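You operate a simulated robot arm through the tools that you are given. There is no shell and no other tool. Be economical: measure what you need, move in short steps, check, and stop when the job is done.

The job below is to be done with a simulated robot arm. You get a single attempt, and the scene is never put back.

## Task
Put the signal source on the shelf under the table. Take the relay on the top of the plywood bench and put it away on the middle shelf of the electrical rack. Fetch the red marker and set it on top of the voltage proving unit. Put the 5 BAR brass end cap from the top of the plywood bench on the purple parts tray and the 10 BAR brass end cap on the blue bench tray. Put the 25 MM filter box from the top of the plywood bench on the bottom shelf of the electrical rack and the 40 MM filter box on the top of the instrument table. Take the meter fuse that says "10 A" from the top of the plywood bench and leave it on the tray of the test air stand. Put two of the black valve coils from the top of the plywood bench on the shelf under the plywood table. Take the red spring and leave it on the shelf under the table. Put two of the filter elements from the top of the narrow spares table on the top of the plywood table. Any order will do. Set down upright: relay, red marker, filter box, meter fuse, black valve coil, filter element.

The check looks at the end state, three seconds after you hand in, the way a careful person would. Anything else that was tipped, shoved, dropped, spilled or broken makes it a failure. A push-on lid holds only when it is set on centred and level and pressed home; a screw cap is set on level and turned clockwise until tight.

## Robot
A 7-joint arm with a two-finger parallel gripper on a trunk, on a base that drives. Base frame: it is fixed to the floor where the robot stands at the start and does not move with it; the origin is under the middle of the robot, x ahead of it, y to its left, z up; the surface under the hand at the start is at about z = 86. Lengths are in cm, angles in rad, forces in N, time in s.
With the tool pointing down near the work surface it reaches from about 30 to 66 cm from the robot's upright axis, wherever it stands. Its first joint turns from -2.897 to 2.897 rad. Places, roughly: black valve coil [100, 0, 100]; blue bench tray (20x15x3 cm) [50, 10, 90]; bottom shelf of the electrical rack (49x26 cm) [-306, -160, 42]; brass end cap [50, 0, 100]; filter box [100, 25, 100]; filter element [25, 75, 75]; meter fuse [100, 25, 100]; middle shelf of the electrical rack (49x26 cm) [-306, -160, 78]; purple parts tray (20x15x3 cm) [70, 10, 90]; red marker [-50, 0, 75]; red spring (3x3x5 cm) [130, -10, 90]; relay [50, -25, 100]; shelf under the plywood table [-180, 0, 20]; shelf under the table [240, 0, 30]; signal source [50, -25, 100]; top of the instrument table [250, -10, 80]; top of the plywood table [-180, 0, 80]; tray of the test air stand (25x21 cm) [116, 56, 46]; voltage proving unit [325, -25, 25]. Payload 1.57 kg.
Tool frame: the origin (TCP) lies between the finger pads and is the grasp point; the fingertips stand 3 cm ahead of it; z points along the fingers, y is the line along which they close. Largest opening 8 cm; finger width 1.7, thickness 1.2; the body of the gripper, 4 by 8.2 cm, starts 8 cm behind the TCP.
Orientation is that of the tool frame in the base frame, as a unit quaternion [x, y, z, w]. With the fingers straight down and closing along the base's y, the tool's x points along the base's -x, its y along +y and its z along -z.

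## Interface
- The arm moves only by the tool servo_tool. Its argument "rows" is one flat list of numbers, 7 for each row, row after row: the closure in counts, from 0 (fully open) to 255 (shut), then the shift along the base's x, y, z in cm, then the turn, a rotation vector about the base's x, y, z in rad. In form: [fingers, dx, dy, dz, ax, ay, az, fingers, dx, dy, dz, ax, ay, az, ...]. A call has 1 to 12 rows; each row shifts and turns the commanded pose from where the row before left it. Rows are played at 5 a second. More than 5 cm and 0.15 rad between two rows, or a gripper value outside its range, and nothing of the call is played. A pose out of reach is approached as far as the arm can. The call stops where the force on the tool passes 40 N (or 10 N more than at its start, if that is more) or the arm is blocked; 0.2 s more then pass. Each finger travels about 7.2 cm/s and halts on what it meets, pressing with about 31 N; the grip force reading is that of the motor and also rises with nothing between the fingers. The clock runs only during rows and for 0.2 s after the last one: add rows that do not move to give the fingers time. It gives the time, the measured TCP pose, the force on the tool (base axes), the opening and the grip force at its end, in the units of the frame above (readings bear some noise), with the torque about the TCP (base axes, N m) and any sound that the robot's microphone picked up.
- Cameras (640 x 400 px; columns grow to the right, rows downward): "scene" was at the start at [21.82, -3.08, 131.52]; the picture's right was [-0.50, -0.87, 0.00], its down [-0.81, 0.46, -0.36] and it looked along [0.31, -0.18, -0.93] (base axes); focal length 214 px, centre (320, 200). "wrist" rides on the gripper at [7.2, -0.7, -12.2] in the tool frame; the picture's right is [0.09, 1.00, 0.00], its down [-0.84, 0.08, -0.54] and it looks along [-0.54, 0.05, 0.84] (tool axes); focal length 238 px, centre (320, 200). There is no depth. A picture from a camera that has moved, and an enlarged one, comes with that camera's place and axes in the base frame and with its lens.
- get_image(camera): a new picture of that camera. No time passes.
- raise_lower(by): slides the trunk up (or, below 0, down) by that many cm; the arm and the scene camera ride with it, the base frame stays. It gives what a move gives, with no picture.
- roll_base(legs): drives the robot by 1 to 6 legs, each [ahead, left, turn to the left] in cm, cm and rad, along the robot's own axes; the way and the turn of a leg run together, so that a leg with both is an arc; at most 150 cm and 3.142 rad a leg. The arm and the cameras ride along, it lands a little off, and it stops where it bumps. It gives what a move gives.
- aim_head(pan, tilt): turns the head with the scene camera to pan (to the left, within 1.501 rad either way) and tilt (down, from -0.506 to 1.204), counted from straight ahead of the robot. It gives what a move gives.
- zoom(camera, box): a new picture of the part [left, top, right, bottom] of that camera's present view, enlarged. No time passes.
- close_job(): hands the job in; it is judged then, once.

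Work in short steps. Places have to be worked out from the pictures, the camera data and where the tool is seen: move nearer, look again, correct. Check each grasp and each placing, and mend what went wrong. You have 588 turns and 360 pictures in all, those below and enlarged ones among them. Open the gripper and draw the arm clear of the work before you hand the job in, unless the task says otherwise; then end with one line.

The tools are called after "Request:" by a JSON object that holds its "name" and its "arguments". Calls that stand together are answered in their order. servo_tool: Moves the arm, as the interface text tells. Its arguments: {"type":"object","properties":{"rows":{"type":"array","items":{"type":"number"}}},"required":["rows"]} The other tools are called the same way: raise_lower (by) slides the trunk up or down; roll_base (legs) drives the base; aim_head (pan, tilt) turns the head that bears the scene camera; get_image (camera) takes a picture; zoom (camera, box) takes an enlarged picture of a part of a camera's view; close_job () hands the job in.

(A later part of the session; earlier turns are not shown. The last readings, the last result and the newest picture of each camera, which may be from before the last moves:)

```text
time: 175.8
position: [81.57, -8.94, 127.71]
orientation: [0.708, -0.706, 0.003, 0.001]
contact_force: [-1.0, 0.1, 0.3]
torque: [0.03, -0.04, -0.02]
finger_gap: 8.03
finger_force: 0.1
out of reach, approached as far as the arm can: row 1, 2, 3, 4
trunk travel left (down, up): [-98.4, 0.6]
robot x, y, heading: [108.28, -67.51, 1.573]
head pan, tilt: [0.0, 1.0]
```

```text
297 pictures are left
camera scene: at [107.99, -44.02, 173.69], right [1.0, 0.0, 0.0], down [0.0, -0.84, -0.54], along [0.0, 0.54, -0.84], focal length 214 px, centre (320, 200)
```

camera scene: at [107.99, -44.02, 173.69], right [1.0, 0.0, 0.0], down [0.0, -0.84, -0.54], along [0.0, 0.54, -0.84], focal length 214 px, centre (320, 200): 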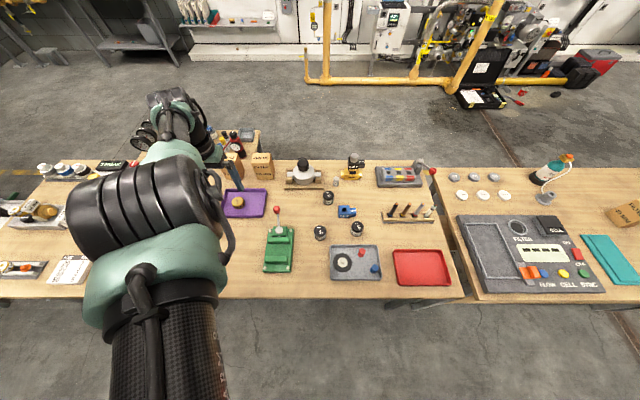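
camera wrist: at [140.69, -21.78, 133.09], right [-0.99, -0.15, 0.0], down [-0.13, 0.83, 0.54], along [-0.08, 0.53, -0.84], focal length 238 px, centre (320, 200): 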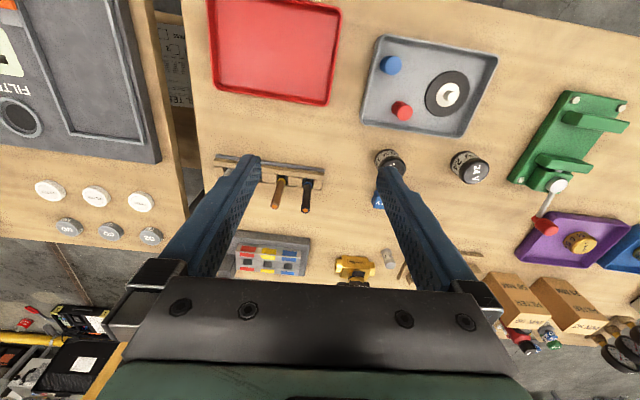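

Try retracting radially from here.

Request:
{"name": "servo_tool", "arguments": {"rows": [0, 0, -3, 0, 0, 0, 0, 0, 0, -3, 0, 0, 0, 0, 0, 0, -3, 0, 0, 0, 0, 0, 0, -3, 0, 0, 0, 0]}}

```text
time: 176.8
position: [76.46, -12.33, 125.6]
orientation: [0.708, -0.706, 0.003, 0.001]
contact_force: [-1.0, -0.2, 0.5]
torque: [-0.02, 0.0, -0.01]
finger_gap: 8.02
finger_force: 0.0
out of reach, approached as far as the arm can: row 1, 2, 3, 4
trunk travel left (down, up): [-98.4, 0.6]
robot x, y, heading: [107.76, -67.58, 1.576]
head pan, tilt: [0.0, 1.0]
```

Try with a yaw change to free the wrist while retracting.

Request:
{"name": "servo_tool", "arguments": {"rows": [0, 0, 0, 0, 0, 0, 0.14, 0, 0, 0, 0, 0, 0, 0.14, 0, 0, 0, 0, 0, 0, 0.14, 0, 0, 0, 0, 0, 0, 0.14, 0, 0, 0, 0, 0, 0, 0.14, 0, 2, -3, 0, 0, 0, 0, 0, 2, -3, 0, 0, 0, 0, 0, 2, -3, 0, 0, 0, 0, 0, 2, -3, 0, 0, 0, 0]}}

```text
time: 178.8
position: [77.02, -12.59, 123.46]
orientation: [0.907, -0.42, 0.003, 0.0]
contact_force: [-0.8, -0.6, -0.2]
torque: [0.0, 0.02, -0.01]
finger_gap: 7.96
finger_force: 0.1
out of reach, approached as far as the arm can: row 6, 7, 8, 9
trunk travel left (down, up): [-98.4, 0.6]
robot x, y, heading: [108.27, -67.36, 1.571]
head pan, tilt: [0.0, 1.0]
```

The hand is simply too low relative to the trunk; raise it first, then retract.

Request:
{"name": "servo_tool", "arguments": {"rows": [0, 0, 0, 4, 0, 0, -0.14, 0, 0, 0, 4, 0, 0, -0.14, 0, 0, 0, 4, 0, 0, -0.14, 0, 0, 0, 4, 0, 0, -0.14, 0, 0, 0, 4, 0, 0, -0.14, 0, 2, -3, 0, 0, 0, 0, 0, 2, -3, 0, 0, 0, 0, 0, 2, -3, 0, 0, 0, 0, 0, 2, -3, 0, 0, 0, 0]}}

Request:
{"name": "get_image", "arguments": {"camera": "scene"}}

```text
time: 180.8
position: [76.19, -11.11, 143.61]
orientation: [0.708, -0.706, 0.003, 0.001]
contact_force: [-0.2, 0.1, 0.4]
torque: [0.0, -0.04, 0.04]
finger_gap: 8.0
finger_force: 0.1
out of reach, approached as far as the arm can: row 1, 2, 3, 6, 7, 8, 9
trunk travel left (down, up): [-98.4, 0.6]
robot x, y, heading: [108.14, -67.6, 1.573]
head pan, tilt: [0.0, 1.0]
```

```text
296 pictures are left
camera scene: at [108.1, -43.94, 173.68], right [1.0, 0.0, 0.0], down [0.0, -0.84, -0.54], along [0.0, 0.54, -0.84], focal length 214 px, centre (320, 200)
```

scene: 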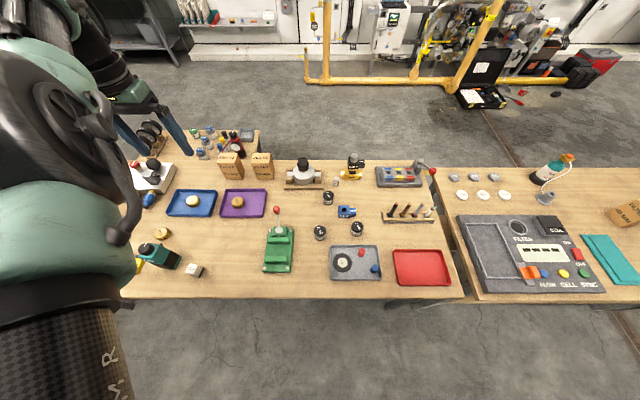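

Test whether pitching the tool outward frees the arm.

Request:
{"name": "servo_tool", "arguments": {"rows": [0, 0, 0, 0, 0.12, 0.07, 0, 0, 0, 0, 0, 0.12, 0.07, 0, 0, 0, 0, 0, 0.12, 0.07, 0, 0, 0, 0, 0, 0.12, 0.07, 0, 0, 2, -3, 0, 0, 0, 0, 0, 2, -3, 0, 0, 0, 0, 0, 2, -3, 0, 0, 0, 0, 0, 2, -3, 0, 0, 0, 0]}}

```text
time: 182.6
position: [69.65, -1.19, 146.13]
orientation: [0.682, -0.679, -0.263, -0.07]
contact_force: [0.2, 0.8, -0.1]
torque: [-0.01, -0.03, -0.01]
finger_gap: 7.98
finger_force: 0.0
out of reach, approached as far as the arm can: row 1, 2, 3, 4, 5, 6, 7, 8
trunk travel left (down, up): [-98.4, 0.6]
robot x, y, heading: [108.47, -68.11, 1.574]
head pan, tilt: [0.0, 1.0]
```

The elbow looks fully stretched (singular). Command a large accumulated inward move so the solver bends it.

Request:
{"name": "servo_tool", "arguments": {"rows": [0, 1.5, -3.8, 0, -0.12, -0.07, 0, 0, 1.5, -3.8, 0, -0.12, -0.07, 0, 0, 1.5, -3.8, 0, -0.12, -0.07, 0, 0, 1.5, -3.8, 0, -0.12, -0.07, 0, 0, 1.5, -3.8, 0, 0, 0, 0, 0, 1.5, -3.8, 0, 0, 0, 0, 0, 1.5, -3.8, 0, 0, 0, 0, 0, 1.5, -3.8, 0, 0, 0, 0, 0, 1.5, -3.8, 0, 0, 0, 0, 0, 0, 0, 0, 0, 0, 0, 0, 0, 0, 0, 0, 0, 0, 0, 0, 0, 0, 0, 0, 0]}}

Request:
{"name": "get_image", "arguments": {"camera": "scene"}}

```text
time: 185.2
position: [71.76, -15.04, 148.08]
orientation: [0.709, -0.706, 0.001, 0.001]
contact_force: [-0.6, -0.8, 0.5]
torque: [0.01, 0.01, 0.02]
finger_gap: 8.0
finger_force: 0.0
out of reach, approached as far as the arm can: row 1, 2, 3, 4, 5, 6, 7, 8, 9
trunk travel left (down, up): [-98.4, 0.6]
robot x, y, heading: [108.33, -67.55, 1.568]
head pan, tilt: [0.0, 1.0]
```

```text
295 pictures are left
camera scene: at [108.11, -43.96, 173.68], right [1.0, 0.0, 0.0], down [0.0, -0.84, -0.54], along [0.0, 0.54, -0.84], focal length 214 px, centre (320, 200)
```

scene: 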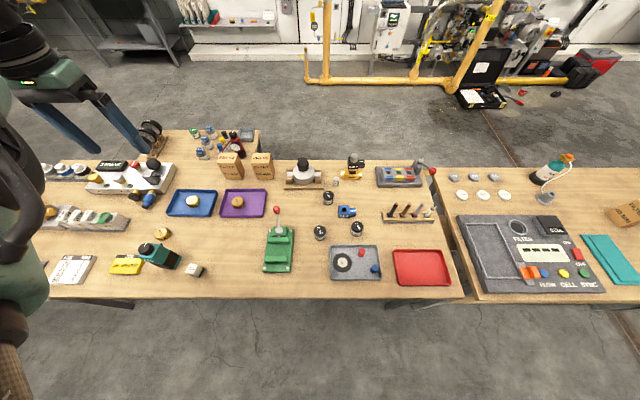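

Request:
{"name": "aim_head", "arguments": {"pan": 0.7, "tilt": 0.5}}

Request:
{"name": "get_image", "arguments": {"camera": "scene"}}

```text
time: 186.3
position: [71.64, -15.02, 148.18]
orientation: [0.708, -0.706, 0.002, 0.002]
contact_force: [-0.3, -1.0, -0.3]
torque: [-0.02, -0.03, 0.01]
finger_gap: 8.02
finger_force: 0.0
trunk travel left (down, up): [-98.4, 0.6]
robot x, y, heading: [108.11, -67.42, 1.578]
head pan, tilt: [0.7, 0.499]
```

```text
294 pictures are left
camera scene: at [102.26, -43.97, 177.78], right [0.76, 0.64, 0.0], down [0.31, -0.37, -0.88], along [-0.57, 0.67, -0.48], focal length 214 px, centre (320, 200)
```

scene: 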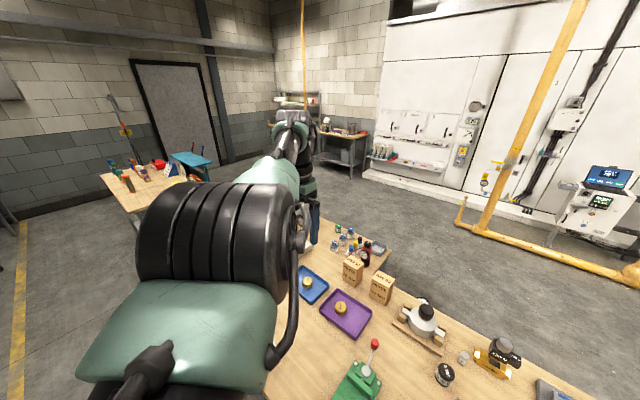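

Try the opposite pitch (fingers inward) while retracting.

Request:
{"name": "servo_tool", "arguments": {"rows": [0, 0, 0, 0, -0.1, -0.1, 0, 0, 0, 0, 0, -0.1, -0.1, 0, 0, 0, 0, 0, -0.1, -0.1, 0, 0, 0, 0, 0, -0.1, -0.1, 0, 0, 2, -3, 0, 0, 0, 0, 0, 2, -3, 0, 0, 0, 0, 0, 2, -3, 0, 0, 0, 0, 0, 2, -3, 0, 0, 0, 0]}}

```text
time: 188.1
position: [73.86, -20.19, 149.98]
orientation: [0.703, -0.701, 0.119, 0.001]
contact_force: [-0.7, -0.4, 0.2]
torque: [-0.01, 0.01, 0.01]
finger_gap: 8.0
finger_force: 0.0
out of reach, approached as far as the arm can: row 1, 2, 3, 4, 5, 6, 7, 8
trunk travel left (down, up): [-98.4, 0.6]
robot x, y, heading: [108.01, -67.65, 1.572]
head pan, tilt: [0.7, 0.499]
```

Some progress. Continue with upward motion and retract.

Request:
{"name": "servo_tool", "arguments": {"rows": [0, 1, -2, 3, 0, 0, 0, 0, 1, -2, 3, 0, 0, 0, 0, 1, -2, 3, 0, 0, 0, 0, 1, -2, 3, 0, 0, 0, 0, 1, -2, 3, 0, 0, 0, 0, 1, -2, 3, 0, 0, 0]}}

```text
time: 189.5
position: [73.75, -20.03, 149.83]
orientation: [0.704, -0.701, 0.118, 0.0]
contact_force: [-0.1, -0.3, -0.3]
torque: [-0.02, -0.03, 0.02]
finger_gap: 8.0
finger_force: 0.0
out of reach, approached as far as the arm can: row 1, 2, 3, 4, 5, 6
trunk travel left (down, up): [-98.4, 0.6]
robot x, y, heading: [108.02, -67.68, 1.575]
head pan, tilt: [0.7, 0.499]
```

Try yawing the other way with the retract.

Request:
{"name": "servo_tool", "arguments": {"rows": [0, 0, 0, 0, 0, 0, -0.14, 0, 0, 0, 0, 0, 0, -0.14, 0, 0, 0, 0, 0, 0, -0.14, 0, 0, 0, 0, 0, 0, -0.14, 0, 0, 0, 0, 0, 0, -0.14, 0, 0, 0, 0, 0, 0, -0.14, 0, 2, -3, 0, 0, 0, 0, 0, 2, -3, 0, 0, 0, 0, 0, 2, -3, 0, 0, 0, 0, 0, 2, -3, 0, 0, 0, 0]}}

```text
time: 191.7
position: [73.14, -19.49, 151.08]
orientation: [-0.357, 0.927, -0.108, -0.048]
contact_force: [-0.3, -0.4, 0.5]
torque: [0.02, 0.0, -0.01]
finger_gap: 8.02
finger_force: 0.0
out of reach, approached as far as the arm can: row 4, 5, 6, 7, 8, 9, 10
trunk travel left (down, up): [-98.4, 0.6]
robot x, y, heading: [107.76, -67.7, 1.568]
head pan, tilt: [0.7, 0.499]
```

Sweep the tool to the right side at height, then retract there.

Request:
{"name": "servo_tool", "arguments": {"rows": [0, 4, 2, 0, 0, 0, 0.08, 0, 4, 2, 0, 0, 0, 0.08, 0, 4, 2, 0, 0, 0, 0.08, 0, 4.5, 1.5, 0, 0, 0, 0.08, 0, 4.5, 1, 0, 0, 0, 0.08, 0, 4.5, 0.5, 0, 0, 0, 0.08, 0, 4.5, 0, 0, 0, 0, 0.08, 0, 4.5, 0, 0, 0, 0, 0.08, 0, 4.5, -1, 0, 0, 0, 0.08, 0, 4.5, -1, 0, 0, 0, 0.08, 0, 4.5, -1.5, 0, 0, 0, 0, 0, 4.5, -1.5, 0, 0, 0, 0]}}

Request:
{"name": "servo_tool", "arguments": {"rows": [0, 4, -2, 0, 0, 0, 0, 0, 4, -2, 0, 0, 0, 0, 0, 3, -3, 0, 0, 0, 0, 0, 0, -4, 0, 0, 0, 0, 0, 0, -4, 0, 0, 0, 0, 0, 0, -4, 0, 0, 0, 0]}}

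Request:
{"name": "aim_head", "arguments": {"pan": -0.4, "tilt": 0.6}}

Request:
{"name": "get_image", "arguments": {"camera": "scene"}}

```text
time: 194.3
position: [123.54, -8.34, 153.27]
orientation: [-0.689, 0.715, -0.118, -0.003]
contact_force: [0.5, 0.4, -0.3]
torque: [0.04, 0.0, -0.02]
finger_gap: 8.04
finger_force: 0.1
out of reach, approached as far as the arm can: row 1, 3, 5, 6, 7, 8, 9, 10, 11, 12
trunk travel left (down, up): [-98.4, 0.6]
robot x, y, heading: [107.81, -67.54, 1.57]
head pan, tilt: [0.7, 0.499]
```

```text
time: 195.7
position: [140.11, -15.74, 156.82]
orientation: [-0.689, 0.715, -0.118, -0.004]
contact_force: [0.3, -0.6, -0.3]
torque: [0.03, -0.02, 0.01]
finger_gap: 8.0
finger_force: 0.1
out of reach, approached as far as the arm can: row 1, 2, 3, 4, 5, 6
trunk travel left (down, up): [-98.4, 0.6]
robot x, y, heading: [108.39, -67.88, 1.572]
head pan, tilt: [0.7, 0.499]
```

```text
time: 197.0
position: [140.01, -15.48, 156.66]
orientation: [-0.689, 0.715, -0.119, -0.004]
contact_force: [0.3, -0.2, 0.5]
torque: [-0.02, 0.03, 0.0]
finger_gap: 8.02
finger_force: 0.0
trunk travel left (down, up): [-98.4, 0.6]
robot x, y, heading: [107.97, -67.76, 1.572]
head pan, tilt: [-0.4, 0.6]
```

```text
293 pictures are left
camera scene: at [111.53, -42.77, 176.88], right [0.92, -0.39, 0.0], down [-0.22, -0.52, -0.83], along [0.32, 0.76, -0.56], focal length 214 px, centre (320, 200)
```

scene: 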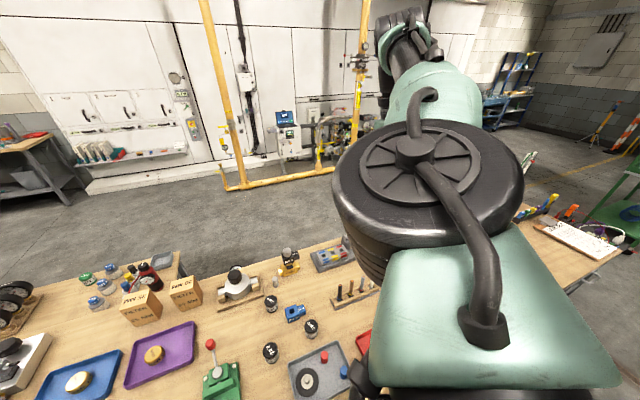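

Request:
{"name": "servo_tool", "arguments": {"rows": [0, -2, -4, 0, 0.08, 0, 0, 0, -2, -4, 0, 0.08, 0, 0, 0, -2, -4, 0, 0.08, 0, 0, 0, -2, -4, 0, 0, 0, 0, 0, -2, -4, 0, 0, 0, 0, 0, -2, -4, 0, 0, 0, 0, 0, -2, -4, 0, 0, 0, 0, 0, -2, -4, 0, 0, 0, 0]}}

Request:
{"name": "get_image", "arguments": {"camera": "scene"}}

```text
time: 198.8
position: [133.77, -34.97, 157.89]
orientation: [-0.672, 0.735, -0.082, 0.016]
contact_force: [0.0, -0.1, -0.7]
torque: [0.05, 0.0, 0.03]
finger_gap: 8.0
finger_force: 0.0
out of reach, approached as far as the arm can: row 1, 2, 3, 4
trunk travel left (down, up): [-98.4, 0.6]
robot x, y, heading: [108.32, -67.54, 1.574]
head pan, tilt: [-0.4, 0.6]
stopped in row 8: the arm was blocked; the commanded pose is now the measured one
```

```text
292 pictures are left
camera scene: at [111.53, -42.99, 176.92], right [0.92, -0.39, 0.0], down [-0.22, -0.52, -0.83], along [0.32, 0.76, -0.56], focal length 214 px, centre (320, 200)
```

scene: 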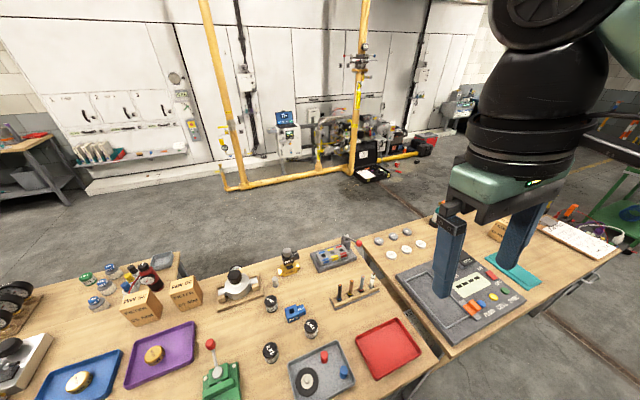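

The arm is free again. Level the tool and move to a comfortable forward pose.

Request:
{"name": "servo_tool", "arguments": {"rows": [0, -1, 3, -1, 0.047, 0.069, 0.045, 0, -1, 3, -1, 0.047, 0.069, 0.045, 0, -3, 3, 0, 0, 0, 0, 0, -4, 2, 0, 0, 0, 0, 0, -4, 2, 0, 0, 0, 0, 0, -4, 2, 0, 0, 0, 0]}}

Request:
{"name": "aim_head", "arguments": {"pan": 0, "tilt": 0.8}}

Request:
{"name": "get_image", "arguments": {"camera": "scene"}}

```text
time: 200.2
position: [116.49, -19.49, 155.95]
orientation: [0.708, -0.707, 0.002, 0.001]
contact_force: [0.1, 0.3, -0.2]
torque: [-0.06, -0.03, 0.01]
finger_gap: 7.99
finger_force: 0.1
trunk travel left (down, up): [-98.4, 0.6]
robot x, y, heading: [108.44, -67.57, 1.57]
head pan, tilt: [-0.4, 0.6]
```

```text
time: 201.1
position: [116.67, -19.78, 156.04]
orientation: [0.708, -0.707, 0.001, 0.001]
contact_force: [0.9, -0.4, 0.2]
torque: [0.0, -0.01, -0.01]
finger_gap: 8.0
finger_force: 0.0
trunk travel left (down, up): [-98.4, 0.6]
robot x, y, heading: [107.97, -67.42, 1.575]
head pan, tilt: [0.0, 0.799]
```

```text
291 pictures are left
camera scene: at [108.16, -42.89, 175.2], right [1.0, 0.0, 0.0], down [0.0, -0.72, -0.7], along [0.0, 0.7, -0.72], focal length 214 px, centre (320, 200)
```

scene: 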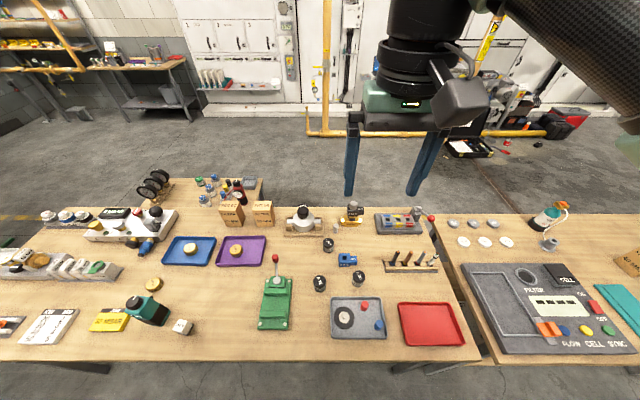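

Good pose. Lower the trunk and look at the spring with the wrist camera.

Request:
{"name": "raise_lower", "arguments": {"by": -38}}

Request:
{"name": "servo_tool", "arguments": {"rows": [0, 4, 1, -3, 0, 0, 0, 0, 4, 1, -3, 0, 0, 0, 0, 1, 1, -3, 0, 0, 0]}}

Request:
{"name": "get_image", "arguments": {"camera": "wrist"}}

```text
time: 204.8
position: [116.88, -19.69, 117.96]
orientation: [-0.707, 0.708, -0.001, -0.002]
contact_force: [0.1, -0.3, 1.0]
torque: [-0.01, 0.04, 0.0]
finger_gap: 7.99
finger_force: 0.0
trunk travel left (down, up): [-60.4, 38.6]
robot x, y, heading: [108.49, -67.42, 1.575]
head pan, tilt: [0.0, 0.799]
```

```text
refused: row 1 steps farther than a row can; nothing moved
```

```text
290 pictures are left
camera wrist: at [117.33, -26.97, 130.18], right [-1.0, -0.09, 0.0], down [-0.08, 0.84, 0.54], along [-0.05, 0.54, -0.84], focal length 238 px, centre (320, 200)
```

wrist: 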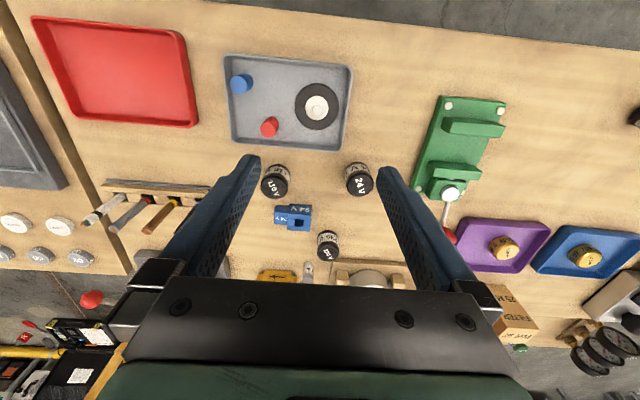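

Spring at ≈[124.7,-15.2]. I'll grip it with the tool pitched 45° (so it can be set on the shelf). Pitch and go to a stand-off pose.

Request:
{"name": "servo_tool", "arguments": {"rows": [60, 2, -1, -2, 0.131, 0, 0, 60, 2, -1, -2, 0.131, 0, 0, 60, 2, -1, -2, 0.131, 0, 0, 60, 1.8, -1, -2, 0.131, 0, 0, 60, 0, 0, -2, 0.131, 0, 0, 60, 0, 0, -2, 0.131, 0, 0]}}

Request:
{"name": "get_image", "arguments": {"camera": "wrist"}}

```text
time: 206.2
position: [124.61, -23.66, 105.97]
orientation: [-0.653, 0.653, 0.269, 0.272]
contact_force: [-0.3, -0.8, 0.5]
torque: [0.01, 0.02, -0.03]
finger_gap: 6.12
finger_force: 0.1
trunk travel left (down, up): [-60.4, 38.6]
robot x, y, heading: [108.0, -67.41, 1.573]
head pan, tilt: [0.0, 0.799]
```

```text
289 pictures are left
camera wrist: at [125.13, -37.51, 109.56], right [-1.0, -0.06, -0.07], down [-0.08, 0.21, 0.97], along [-0.05, 0.98, -0.21], focal length 238 px, centre (320, 200)
```

wrist: 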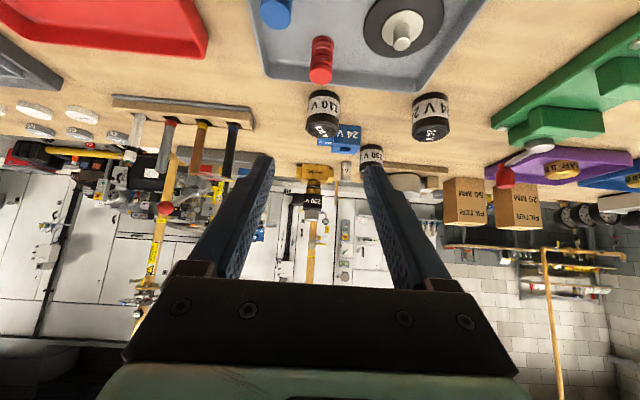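

Spring centre ≈[124.9,-15.0]. Drop, then advance along the 45° approach and grip.

Request:
{"name": "servo_tool", "arguments": {"rows": [60, 0.3, 0, -4, 0, 0, 0, 60, 0, 0, -4, 0, 0, 0, 60, 0, 2.2, -2.2, 0, 0, 0, 60, 0, 2.2, -2.2, 0, 0, 0]}}

Request:
{"name": "get_image", "arguments": {"camera": "wrist"}}

```text
time: 207.2
position: [124.95, -19.28, 93.56]
orientation: [-0.653, 0.654, 0.269, 0.27]
contact_force: [1.1, -0.6, -0.6]
torque: [0.01, 0.0, 0.01]
finger_gap: 6.13
finger_force: 0.1
trunk travel left (down, up): [-60.4, 38.6]
robot x, y, heading: [108.21, -67.63, 1.579]
head pan, tilt: [0.0, 0.799]
```

```text
288 pictures are left
camera wrist: at [125.5, -33.03, 97.14], right [-1.0, -0.06, -0.07], down [-0.08, 0.21, 0.97], along [-0.05, 0.98, -0.22], focal length 238 px, centre (320, 200)
```

wrist: 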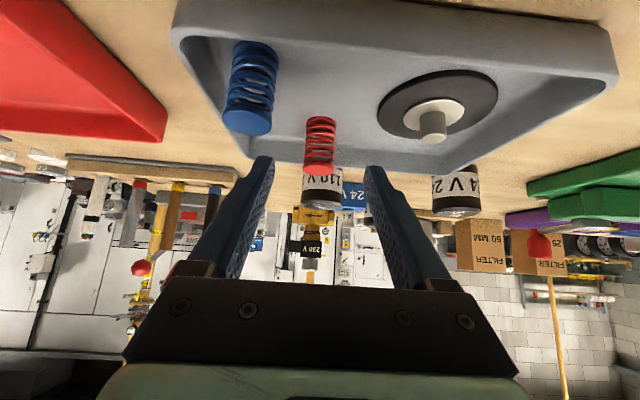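

Request:
{"name": "servo_tool", "arguments": {"rows": [60, 0, 2.2, -2.3, 0, 0, 0, 60, 0, 2.1, -2.1, 0, 0, 0, 255, 0, 0, 0, 0, 0, 0, 255, 0, 0, 0, 0, 0, 0, 255, 0, 0, 0, 0, 0, 0, 255, 0, 0, 0, 0, 0, 0]}}

Request:
{"name": "get_image", "arguments": {"camera": "wrist"}}

```text
time: 208.6
position: [125.05, -15.03, 89.27]
orientation: [-0.653, 0.654, 0.269, 0.27]
contact_force: [-0.1, -0.1, 0.2]
torque: [0.0, 0.02, 0.0]
finger_gap: 2.4
finger_force: 30.6
trunk travel left (down, up): [-60.4, 38.6]
robot x, y, heading: [108.14, -67.85, 1.57]
head pan, tilt: [0.0, 0.799]
```

```text
287 pictures are left
camera wrist: at [125.47, -28.87, 92.79], right [-1.0, -0.07, -0.07], down [-0.08, 0.21, 0.97], along [-0.05, 0.98, -0.21], focal length 238 px, centre (320, 200)
```

wrist: 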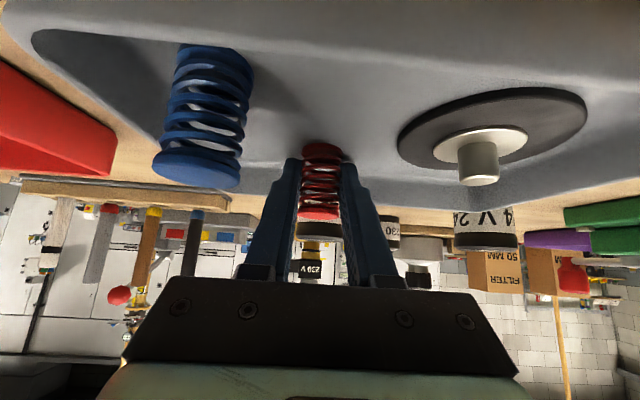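

Gripped. Lift, back away and drive along +x to the instrument table's right side.

Request:
{"name": "servo_tool", "arguments": {"rows": [255, 0, 0, 4, 0, 0, 0, 255, 0, 0, 4, 0, 0, 0, 255, 0, 0, 4, 0, 0, 0, 255, 0, 0, 4, 0, 0, 0]}}

Request:
{"name": "roll_base", "arguments": {"legs": [[-35, 0, 0], [0, -128, 0]]}}

Request:
{"name": "raise_lower", "arguments": {"by": -30}}

Request:
{"name": "get_image", "arguments": {"camera": "scene"}}

Request:
{"name": "get_image", "arguments": {"camera": "wrist"}}

```text
time: 209.6
position: [124.82, -15.12, 105.22]
orientation: [-0.653, 0.654, 0.268, 0.27]
contact_force: [0.0, -0.7, -0.5]
torque: [-0.01, 0.0, -0.01]
finger_gap: 2.37
finger_force: 30.9
trunk travel left (down, up): [-60.4, 38.6]
robot x, y, heading: [108.46, -67.46, 1.572]
head pan, tilt: [0.0, 0.799]
```

```text
time: 217.9
position: [253.42, -50.01, 105.22]
orientation: [-0.652, 0.655, 0.269, 0.271]
contact_force: [0.4, 0.2, 0.0]
torque: [0.0, 0.0, 0.0]
finger_gap: 2.43
finger_force: 30.8
trunk travel left (down, up): [-60.4, 38.6]
robot x, y, heading: [236.59, -102.16, 1.567]
head pan, tilt: [0.0, 0.799]
```

```text
time: 220.9
position: [253.36, -49.94, 75.05]
orientation: [-0.652, 0.655, 0.269, 0.271]
contact_force: [-0.5, 0.0, -0.6]
torque: [-0.01, 0.0, -0.03]
finger_gap: 2.42
finger_force: 31.1
trunk travel left (down, up): [-30.4, 68.6]
robot x, y, heading: [236.44, -102.67, 1.571]
head pan, tilt: [0.0, 0.799]
```

```text
286 pictures are left
camera scene: at [236.48, -77.71, 107.19], right [1.0, 0.0, 0.0], down [0.0, -0.72, -0.7], along [0.0, 0.7, -0.72], focal length 214 px, centre (320, 200)
```

scene: 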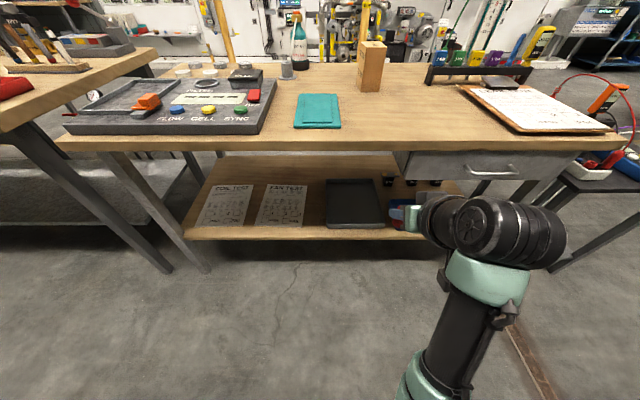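

```text
285 pictures are left
camera wrist: at [253.84, -63.76, 78.7], right [-1.0, -0.06, -0.07], down [-0.08, 0.21, 0.97], along [-0.05, 0.98, -0.22], focal length 238 px, centre (320, 200)
```

wrist: 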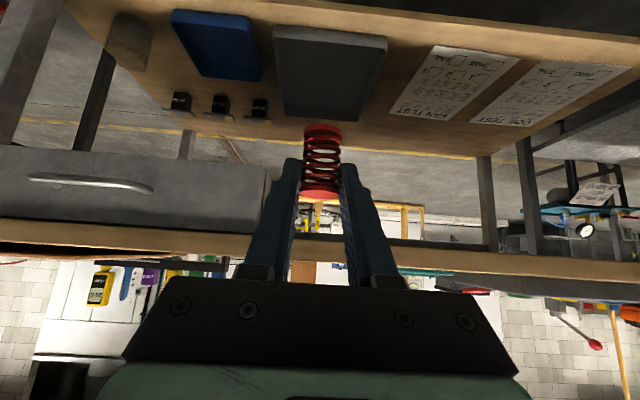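

The shelf's near side is filled with papers and trays, but the far (+y) strip looks free. Raise, cross to the left side and turn around.

Request:
{"name": "raise_lower", "arguments": {"by": 40}}

Request:
{"name": "raise_lower", "arguments": {"by": 25}}

Request:
{"name": "roll_base", "arguments": {"legs": [[105, 0, 0], [100, 0, 0], [0, 0, 3.14]]}}

Request:
{"name": "raise_lower", "arguments": {"by": -40}}

Request:
{"name": "raise_lower", "arguments": {"by": -30}}

Request:
{"name": "get_image", "arguments": {"camera": "wrist"}}

Request:
{"name": "get_image", "arguments": {"camera": "scene"}}

```text
time: 224.7
position: [253.3, -49.97, 115.14]
orientation: [-0.652, 0.655, 0.27, 0.271]
contact_force: [-0.1, -0.5, 0.8]
torque: [0.01, -0.02, 0.01]
finger_gap: 2.41
finger_force: 30.2
trunk travel left (down, up): [-70.4, 28.6]
robot x, y, heading: [236.37, -102.58, 1.561]
head pan, tilt: [0.0, 0.799]
```

```text
time: 227.3
position: [253.39, -49.95, 140.17]
orientation: [-0.653, 0.654, 0.27, 0.271]
contact_force: [-0.7, 0.9, 0.1]
torque: [-0.02, 0.02, 0.05]
finger_gap: 2.42
finger_force: 31.3
trunk travel left (down, up): [-95.4, 3.6]
robot x, y, heading: [236.49, -102.32, 1.569]
head pan, tilt: [0.0, 0.799]
```

```text
time: 244.8
position: [221.16, 48.51, 140.09]
orientation: [0.645, 0.661, -0.267, 0.273]
contact_force: [-0.3, -0.1, -0.1]
torque: [0.03, 0.01, -0.01]
finger_gap: 2.38
finger_force: 31.0
trunk travel left (down, up): [-95.4, 3.6]
robot x, y, heading: [236.81, 101.71, -1.542]
head pan, tilt: [0.0, 0.799]
```

```text
time: 248.7
position: [221.36, 48.48, 100.14]
orientation: [0.646, 0.661, -0.267, 0.273]
contact_force: [-0.6, 0.5, 0.1]
torque: [-0.01, -0.02, 0.02]
finger_gap: 2.41
finger_force: 31.2
trunk travel left (down, up): [-55.4, 43.6]
robot x, y, heading: [236.68, 101.27, -1.545]
head pan, tilt: [0.0, 0.799]
```

```text
time: 251.7
position: [221.32, 48.45, 70.04]
orientation: [0.645, 0.662, -0.267, 0.273]
contact_force: [0.1, 0.1, -0.9]
torque: [-0.01, 0.01, 0.0]
finger_gap: 2.43
finger_force: 30.7
trunk travel left (down, up): [-25.4, 73.6]
robot x, y, heading: [236.58, 101.78, -1.54]
head pan, tilt: [0.0, 0.799]
```

```text
284 pictures are left
camera wrist: at [220.11, 62.11, 73.7], right [0.99, 0.09, -0.07], down [0.08, -0.21, 0.97], along [0.07, -0.97, -0.22], focal length 238 px, centre (320, 200)
```

wrist: 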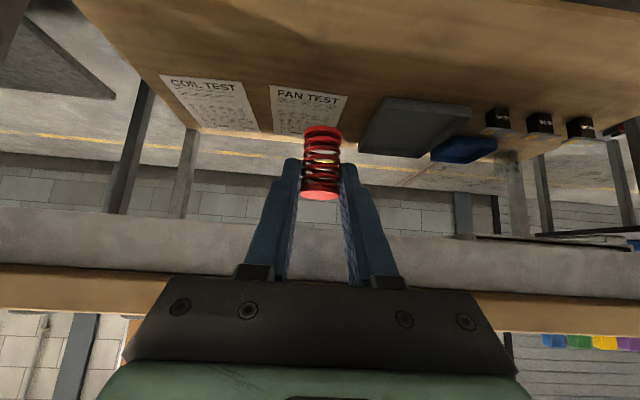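

```text
283 pictures are left
camera scene: at [237.22, 76.1, 102.19], right [-1.0, -0.03, 0.0], down [-0.02, 0.72, -0.7], along [0.02, -0.7, -0.72], focal length 214 px, centre (320, 200)
```

scene: 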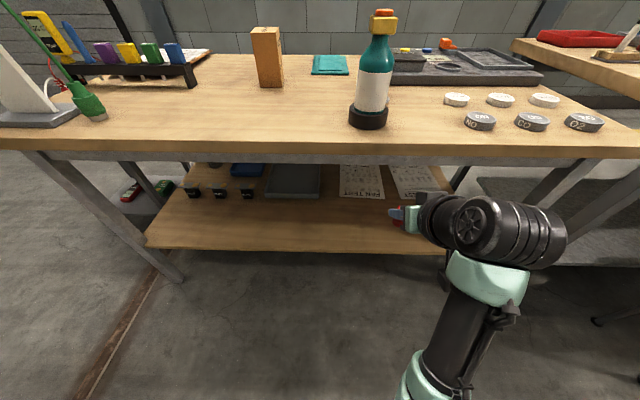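

The strip y≈5–30 on the shelf is free. Lower to z≈37 outside the table edge, then look before driving in.

Request:
{"name": "raise_lower", "arguments": {"by": -24}}

Request:
{"name": "servo_tool", "arguments": {"rows": [255, 0, 0, -4, 0, 0, 0, 255, 0, 0, -4, 0, 0, 0]}}

Request:
{"name": "get_image", "arguments": {"camera": "wrist"}}

Request:
{"name": "get_image", "arguments": {"camera": "scene"}}

```text
time: 254.2
position: [221.18, 48.49, 46.13]
orientation: [0.645, 0.662, -0.266, 0.273]
contact_force: [-0.2, -0.4, -0.1]
torque: [0.0, 0.03, -0.01]
finger_gap: 2.4
finger_force: 31.0
trunk travel left (down, up): [-1.4, 97.6]
robot x, y, heading: [236.57, 101.63, -1.544]
head pan, tilt: [0.0, 0.799]
```

```text
time: 254.8
position: [221.22, 48.59, 38.13]
orientation: [0.646, 0.661, -0.268, 0.273]
contact_force: [0.3, 0.2, 0.1]
torque: [0.02, -0.03, 0.0]
finger_gap: 2.41
finger_force: 31.2
trunk travel left (down, up): [-1.4, 97.6]
robot x, y, heading: [236.36, 101.62, -1.544]
head pan, tilt: [0.0, 0.799]
```

```text
282 pictures are left
camera wrist: at [220.08, 62.06, 41.67], right [0.99, 0.09, -0.07], down [0.08, -0.21, 0.97], along [0.07, -0.97, -0.21], focal length 238 px, centre (320, 200)
```

wrist: 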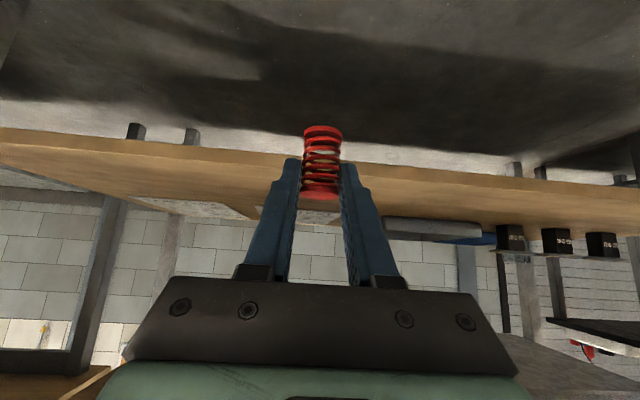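

```text
281 pictures are left
camera scene: at [237.22, 76.1, 78.2], right [-1.0, -0.03, 0.0], down [-0.02, 0.72, -0.7], along [0.02, -0.7, -0.72], focal length 214 px, centre (320, 200)
```

scene: 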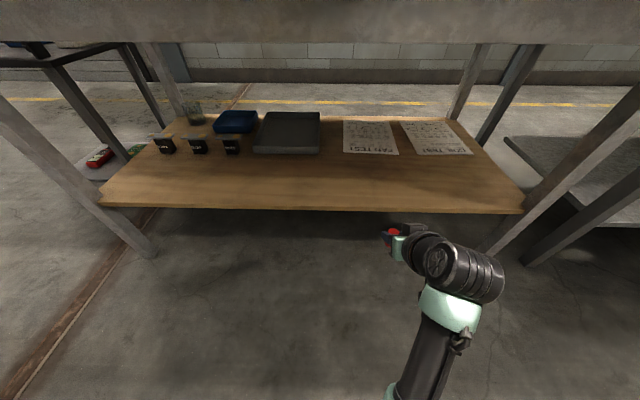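

Spring bottom clears the shelf by ~5 cm. Drive in 22 cm, then reach the remaining few cm with the arm.

Request:
{"name": "roll_base", "arguments": {"legs": [[22, 0, 0]]}}

Request:
{"name": "servo_tool", "arguments": {"rows": [255, 0, -3, 0, 0, 0, 0, 255, 0, -3, 0, 0, 0, 0, 255, 0, 0, -3, 0, 0, 0]}}

Request:
{"name": "get_image", "arguments": {"camera": "wrist"}}

```text
time: 256.4
position: [221.75, 26.7, 38.16]
orientation: [0.645, 0.663, -0.266, 0.274]
contact_force: [-0.5, -1.0, -0.3]
torque: [0.01, 0.0, 0.0]
finger_gap: 2.39
finger_force: 31.4
trunk travel left (down, up): [-1.4, 97.6]
robot x, y, heading: [237.26, 79.61, -1.542]
head pan, tilt: [0.0, 0.799]
```

```text
time: 257.2
position: [221.9, 20.55, 36.11]
orientation: [0.643, 0.659, -0.276, 0.277]
contact_force: [1.7, 5.1, 26.2]
torque: [-0.11, -0.14, 0.03]
finger_gap: 2.44
finger_force: 30.5
trunk travel left (down, up): [-1.4, 97.6]
robot x, y, heading: [237.27, 80.03, -1.544]
head pan, tilt: [0.0, 0.799]
```

```text
280 pictures are left
camera wrist: at [220.7, 34.19, 39.31], right [0.99, 0.09, -0.07], down [0.09, -0.19, 0.98], along [0.07, -0.98, -0.2], focal length 238 px, centre (320, 200)
```

wrist: 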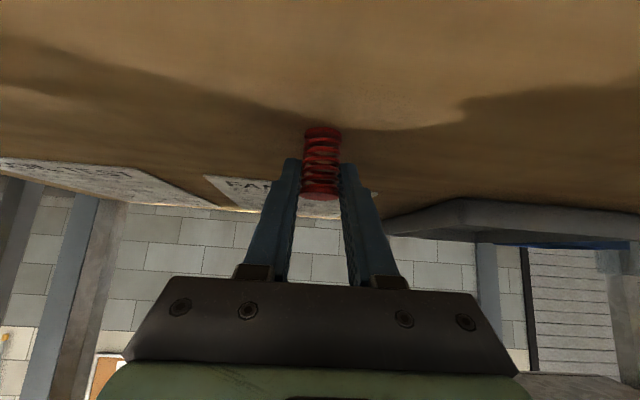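

Touching (26 N). Relieve slightly, release, then back straight out along the approach.

Request:
{"name": "servo_tool", "arguments": {"rows": [255, 0, 0, 0.5, 0, 0, 0, 255, 0, 0, 0.3, 0, 0, 0]}}

```text
time: 257.8
position: [221.8, 20.69, 36.03]
orientation: [0.644, 0.661, -0.268, 0.275]
contact_force: [-0.6, -5.8, 15.0]
torque: [-0.43, -0.1, -0.06]
finger_gap: 2.42
finger_force: 30.9
trunk travel left (down, up): [-1.4, 97.6]
robot x, y, heading: [237.87, 79.96, -1.542]
head pan, tilt: [0.0, 0.799]
```

Request:
{"name": "servo_tool", "arguments": {"rows": [255, 0, 0, 0.3, 0, 0, 0]}}

Request:
{"name": "zoom", "arguments": {"camera": "wrist", "box": [240, 90, 400, 190]}}

```text
time: 258.2
position: [221.88, 20.71, 35.93]
orientation: [0.646, 0.662, -0.266, 0.272]
contact_force: [-0.6, -2.1, 6.8]
torque: [-0.3, 0.02, -0.03]
finger_gap: 2.41
finger_force: 31.0
trunk travel left (down, up): [-1.4, 97.6]
robot x, y, heading: [237.44, 79.63, -1.547]
head pan, tilt: [0.0, 0.799]
```

```text
4.00 times, centred on (320, 140) of wrist
camera zoom: at [220.72, 34.4, 39.68], right [0.99, 0.09, -0.06], down [0.08, -0.21, 0.97], along [0.07, -0.97, -0.22], focal length 953 px, centre (320, 440)
```

zoom: 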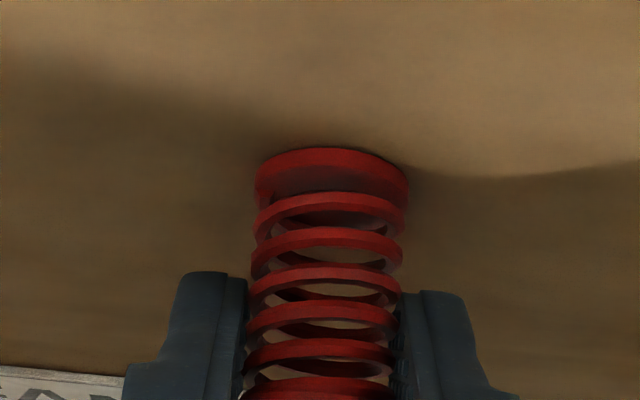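

The spring's foot rests on the shelf. Release and retreat.

Request:
{"name": "servo_tool", "arguments": {"rows": [200, 0, 0, 0, 0, 0, 0, 120, 0, 0, 0, 0, 0, 0, 60, 0, 0, 0, 0, 0, 0, 60, 0, 0, 0, 0, 0, 0, 60, 0, 2.5, 2.5, 0, 0, 0, 60, 0, 3, 2, 0, 0, 0, 60, 0, 4, 0, 0, 0, 0]}}

Request:
{"name": "get_image", "arguments": {"camera": "wrist"}}

```text
time: 259.8
position: [221.85, 30.24, 40.73]
orientation: [0.646, 0.662, -0.266, 0.273]
contact_force: [0.3, -0.2, 0.4]
torque: [0.02, 0.0, 0.0]
finger_gap: 6.12
finger_force: 0.0
trunk travel left (down, up): [-1.4, 97.6]
robot x, y, heading: [237.14, 79.89, -1.543]
head pan, tilt: [0.0, 0.799]
```

```text
278 pictures are left
camera wrist: at [220.72, 43.82, 44.31], right [0.99, 0.09, -0.07], down [0.08, -0.21, 0.97], along [0.07, -0.97, -0.22], focal length 238 px, centre (320, 200)
```

wrist: 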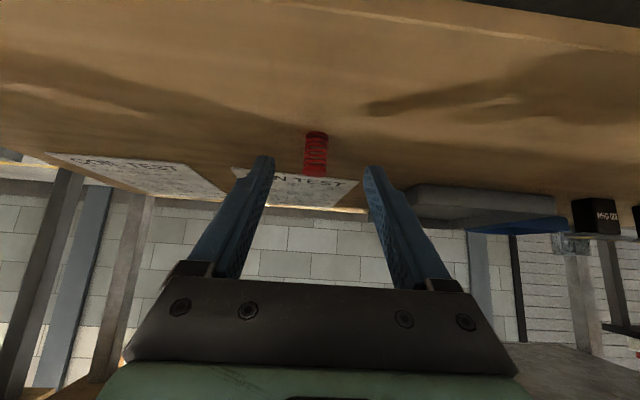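

Spring stands on the shelf. Now fetch the signal source: back out, raise, cross to the right side and go to x≈48.

Request:
{"name": "roll_base", "arguments": {"legs": [[-28, 0, 0]]}}

Request:
{"name": "raise_lower", "arguments": {"by": 40}}

Request:
{"name": "raise_lower", "arguments": {"by": 40}}

Request:
{"name": "servo_tool", "arguments": {"rows": [0, 0, 0, 4, 0, 0, 0, 0, 0, 0, 4, 0, 0, 0, 0, 0, 0, 4, 0, 0, 0]}}

Request:
{"name": "roll_base", "arguments": {"legs": [[100, 0, 0], [100, 0, 0], [0, -100, 0], [0, -100, 0], [0, 0, -3.14]]}}

Request:
{"name": "get_image", "arguments": {"camera": "scene"}}

```text
time: 261.8
position: [221.01, 58.16, 40.65]
orientation: [0.645, 0.662, -0.267, 0.273]
contact_force: [-0.2, 0.5, 0.2]
torque: [-0.02, 0.02, -0.02]
finger_gap: 6.11
finger_force: 0.0
trunk travel left (down, up): [-1.4, 97.6]
robot x, y, heading: [236.72, 107.56, -1.547]
head pan, tilt: [0.0, 0.799]
```

```text
time: 265.6
position: [220.99, 58.11, 80.8]
orientation: [0.645, 0.661, -0.267, 0.274]
contact_force: [-0.2, 0.5, -0.1]
torque: [0.0, 0.02, 0.0]
finger_gap: 6.12
finger_force: 0.2
trunk travel left (down, up): [-41.4, 57.6]
robot x, y, heading: [236.48, 107.56, -1.548]
head pan, tilt: [0.0, 0.799]
```

```text
time: 269.5
position: [221.01, 58.11, 120.66]
orientation: [0.645, 0.662, -0.267, 0.273]
contact_force: [0.0, -0.8, -0.1]
torque: [0.03, 0.02, 0.0]
finger_gap: 6.12
finger_force: 0.1
trunk travel left (down, up): [-81.4, 17.6]
robot x, y, heading: [236.02, 107.45, -1.541]
head pan, tilt: [0.0, 0.799]
```

```text
time: 270.3
position: [220.94, 58.14, 132.74]
orientation: [0.646, 0.662, -0.265, 0.273]
contact_force: [-0.2, -0.7, 0.2]
torque: [0.02, -0.01, -0.02]
finger_gap: 8.02
finger_force: 0.0
trunk travel left (down, up): [-81.4, 17.6]
robot x, y, heading: [236.87, 107.78, -1.541]
head pan, tilt: [0.0, 0.799]
```

```text
time: 297.2
position: [57.7, -50.73, 132.72]
orientation: [0.663, -0.644, -0.274, -0.265]
contact_force: [0.0, 0.3, -0.5]
torque: [0.0, 0.03, 0.01]
finger_gap: 7.99
finger_force: 0.0
trunk travel left (down, up): [-81.4, 17.6]
robot x, y, heading: [42.51, -100.25, 1.601]
head pan, tilt: [0.0, 0.799]
```

```text
277 pictures are left
camera scene: at [41.84, -75.6, 158.19], right [1.0, 0.03, 0.0], down [0.02, -0.72, -0.7], along [-0.02, 0.7, -0.72], focal length 214 px, centre (320, 200)
```

scene: 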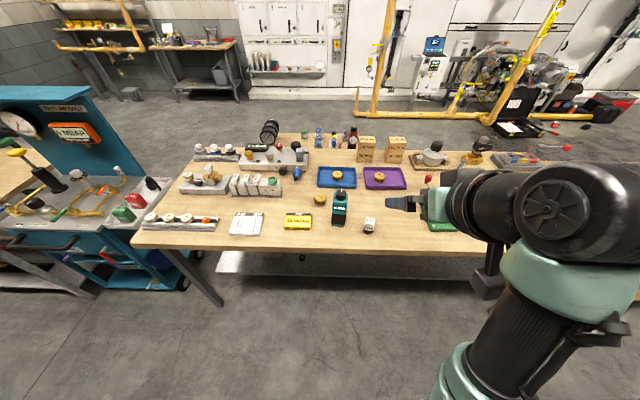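

Zoom on the teal device and relay.

Request:
{"name": "zoom", "arguments": {"camera": "scene", "box": [300, 170, 396, 240]}}

Request:
{"name": "zoom", "arguments": {"camera": "scene", "box": [130, 120, 326, 250]}}

```text
5.71 times, centred on (348, 205) of scene
camera zoom: at [41.84, -75.6, 158.19], right [1.0, 0.03, 0.0], down [0.02, -0.72, -0.7], along [-0.02, 0.7, -0.72], focal length 1226 px, centre (160, 171)
```

zoom: 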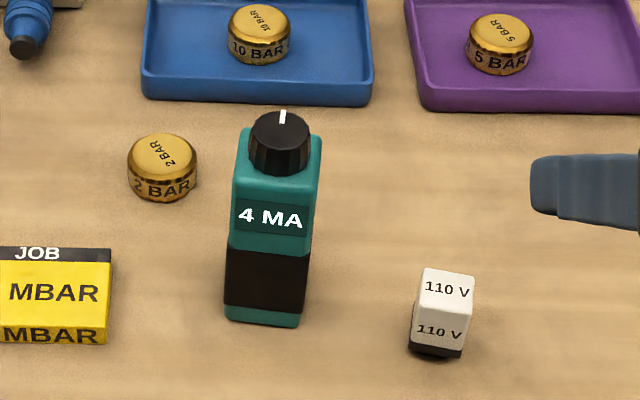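

```text
3.08 times, centred on (228, 185) of scene
camera zoom: at [41.84, -75.6, 158.19], right [1.0, 0.03, 0.0], down [0.02, -0.72, -0.7], along [-0.02, 0.7, -0.72], focal length 660 px, centre (603, 246)
```

zoom: 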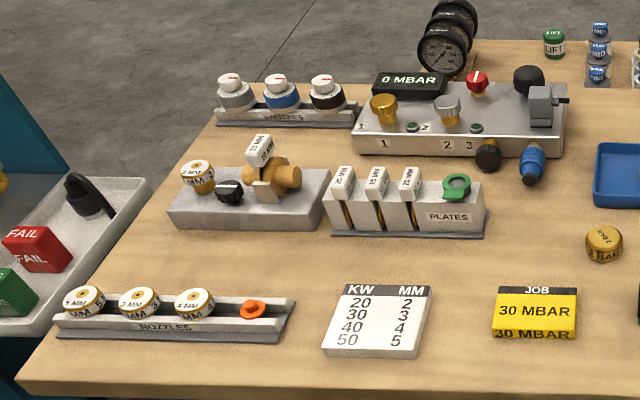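

Signal source ("4 MA") confirmed at ≈[48,-18], relay ("110 V") beside it. Drive nearer, lower, and look with the wrist camera.

Request:
{"name": "roll_base", "arguments": {"legs": [[22, 10, -0.03]]}}

Request:
{"name": "raise_lower", "arguments": {"by": -24}}

Request:
{"name": "get_image", "arguments": {"camera": "wrist"}}

```text
time: 299.0
position: [48.96, -29.34, 132.67]
orientation: [-0.653, 0.654, 0.27, 0.27]
contact_force: [-0.5, 0.4, -0.1]
torque: [0.02, 0.0, 0.0]
finger_gap: 8.0
finger_force: 0.1
trunk travel left (down, up): [-81.4, 17.6]
robot x, y, heading: [32.17, -78.65, 1.568]
head pan, tilt: [0.0, 0.799]
```

```text
time: 301.5
position: [48.92, -29.43, 108.78]
orientation: [-0.653, 0.654, 0.269, 0.27]
contact_force: [0.1, -0.1, 0.1]
torque: [-0.02, 0.01, -0.04]
finger_gap: 7.99
finger_force: 0.0
trunk travel left (down, up): [-57.4, 41.6]
robot x, y, heading: [32.63, -78.68, 1.569]
head pan, tilt: [0.0, 0.799]
```

```text
274 pictures are left
camera wrist: at [49.39, -43.17, 112.32], right [-1.0, -0.06, -0.07], down [-0.08, 0.21, 0.97], along [-0.05, 0.98, -0.21], focal length 238 px, centre (320, 200)
```

wrist: 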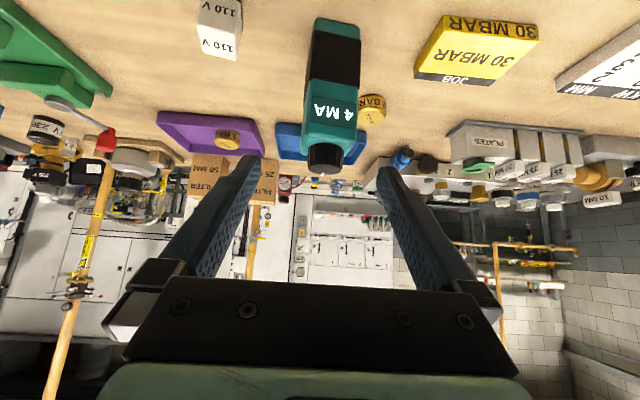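

Source centre ≈[47.6,-17.5], top ≈102. Approach along the 45° line to TCP z 98 and grip.

Request:
{"name": "servo_tool", "arguments": {"rows": [0, -1.3, 1.2, 0, 0, 0, 0, 0, 0, 2.6, -2.6, 0, 0, 0, 0, 0, 2.6, -2.6, 0, 0, 0]}}

Request:
{"name": "get_image", "arguments": {"camera": "wrist"}}

```text
time: 302.3
position: [47.67, -22.84, 103.48]
orientation: [-0.653, 0.654, 0.269, 0.271]
contact_force: [0.0, 0.6, 0.3]
torque: [-0.02, 0.01, 0.0]
finger_gap: 8.02
finger_force: 0.0
trunk travel left (down, up): [-57.4, 41.6]
robot x, y, heading: [32.26, -78.48, 1.569]
head pan, tilt: [0.0, 0.799]
```

```text
273 pictures are left
camera wrist: at [48.15, -36.68, 107.11], right [-1.0, -0.06, -0.07], down [-0.08, 0.21, 0.97], along [-0.05, 0.98, -0.21], focal length 238 px, centre (320, 200)
```

wrist: 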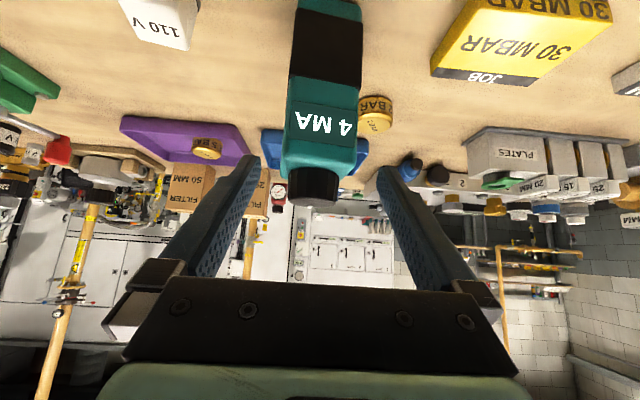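

Request:
{"name": "servo_tool", "arguments": {"rows": [0, 0, 2.6, -2.7, 0, 0, 0, 0, 0, 2.6, -2.7, 0, 0, 0, 255, 0, 0, 0, 0, 0, 0, 255, 0, 0, 0, 0, 0, 0, 255, 0, 0, 0, 0, 0, 0]}}

Request:
{"name": "servo_tool", "arguments": {"rows": [255, 0, 0, 3, 0, 0, 0, 255, 0, 0, 3, 0, 0, 0, 255, 0, 0, 4, 0, 0, 0]}}

Request:
{"name": "get_image", "arguments": {"camera": "wrist"}}

```text
time: 303.5
position: [47.52, -17.84, 98.03]
orientation: [-0.653, 0.655, 0.268, 0.269]
contact_force: [-0.4, 0.2, -0.2]
torque: [0.16, -0.24, 0.0]
finger_gap: 5.6
finger_force: 31.0
trunk travel left (down, up): [-57.4, 41.6]
robot x, y, heading: [32.13, -78.66, 1.572]
head pan, tilt: [0.0, 0.799]
```

```text
time: 304.3
position: [47.63, -17.75, 108.11]
orientation: [-0.653, 0.655, 0.269, 0.27]
contact_force: [0.9, 0.7, -2.5]
torque: [-0.02, -0.03, 0.01]
finger_gap: 5.58
finger_force: 30.3
trunk travel left (down, up): [-57.4, 41.6]
robot x, y, heading: [32.14, -78.37, 1.565]
head pan, tilt: [0.0, 0.799]
```

```text
272 pictures are left
camera wrist: at [47.99, -31.53, 111.69], right [-1.0, -0.06, -0.06], down [-0.08, 0.21, 0.97], along [-0.05, 0.98, -0.22], focal length 238 px, centre (320, 200)
```

wrist: 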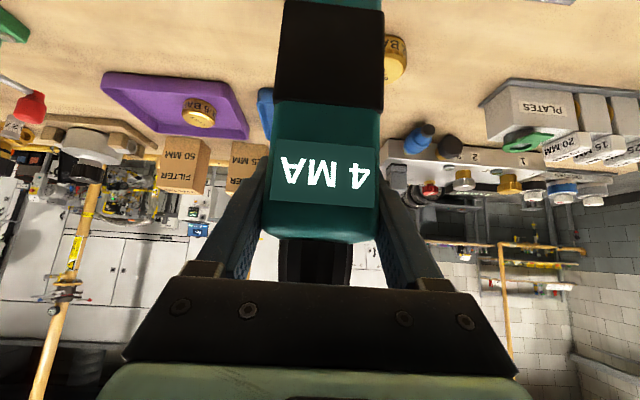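

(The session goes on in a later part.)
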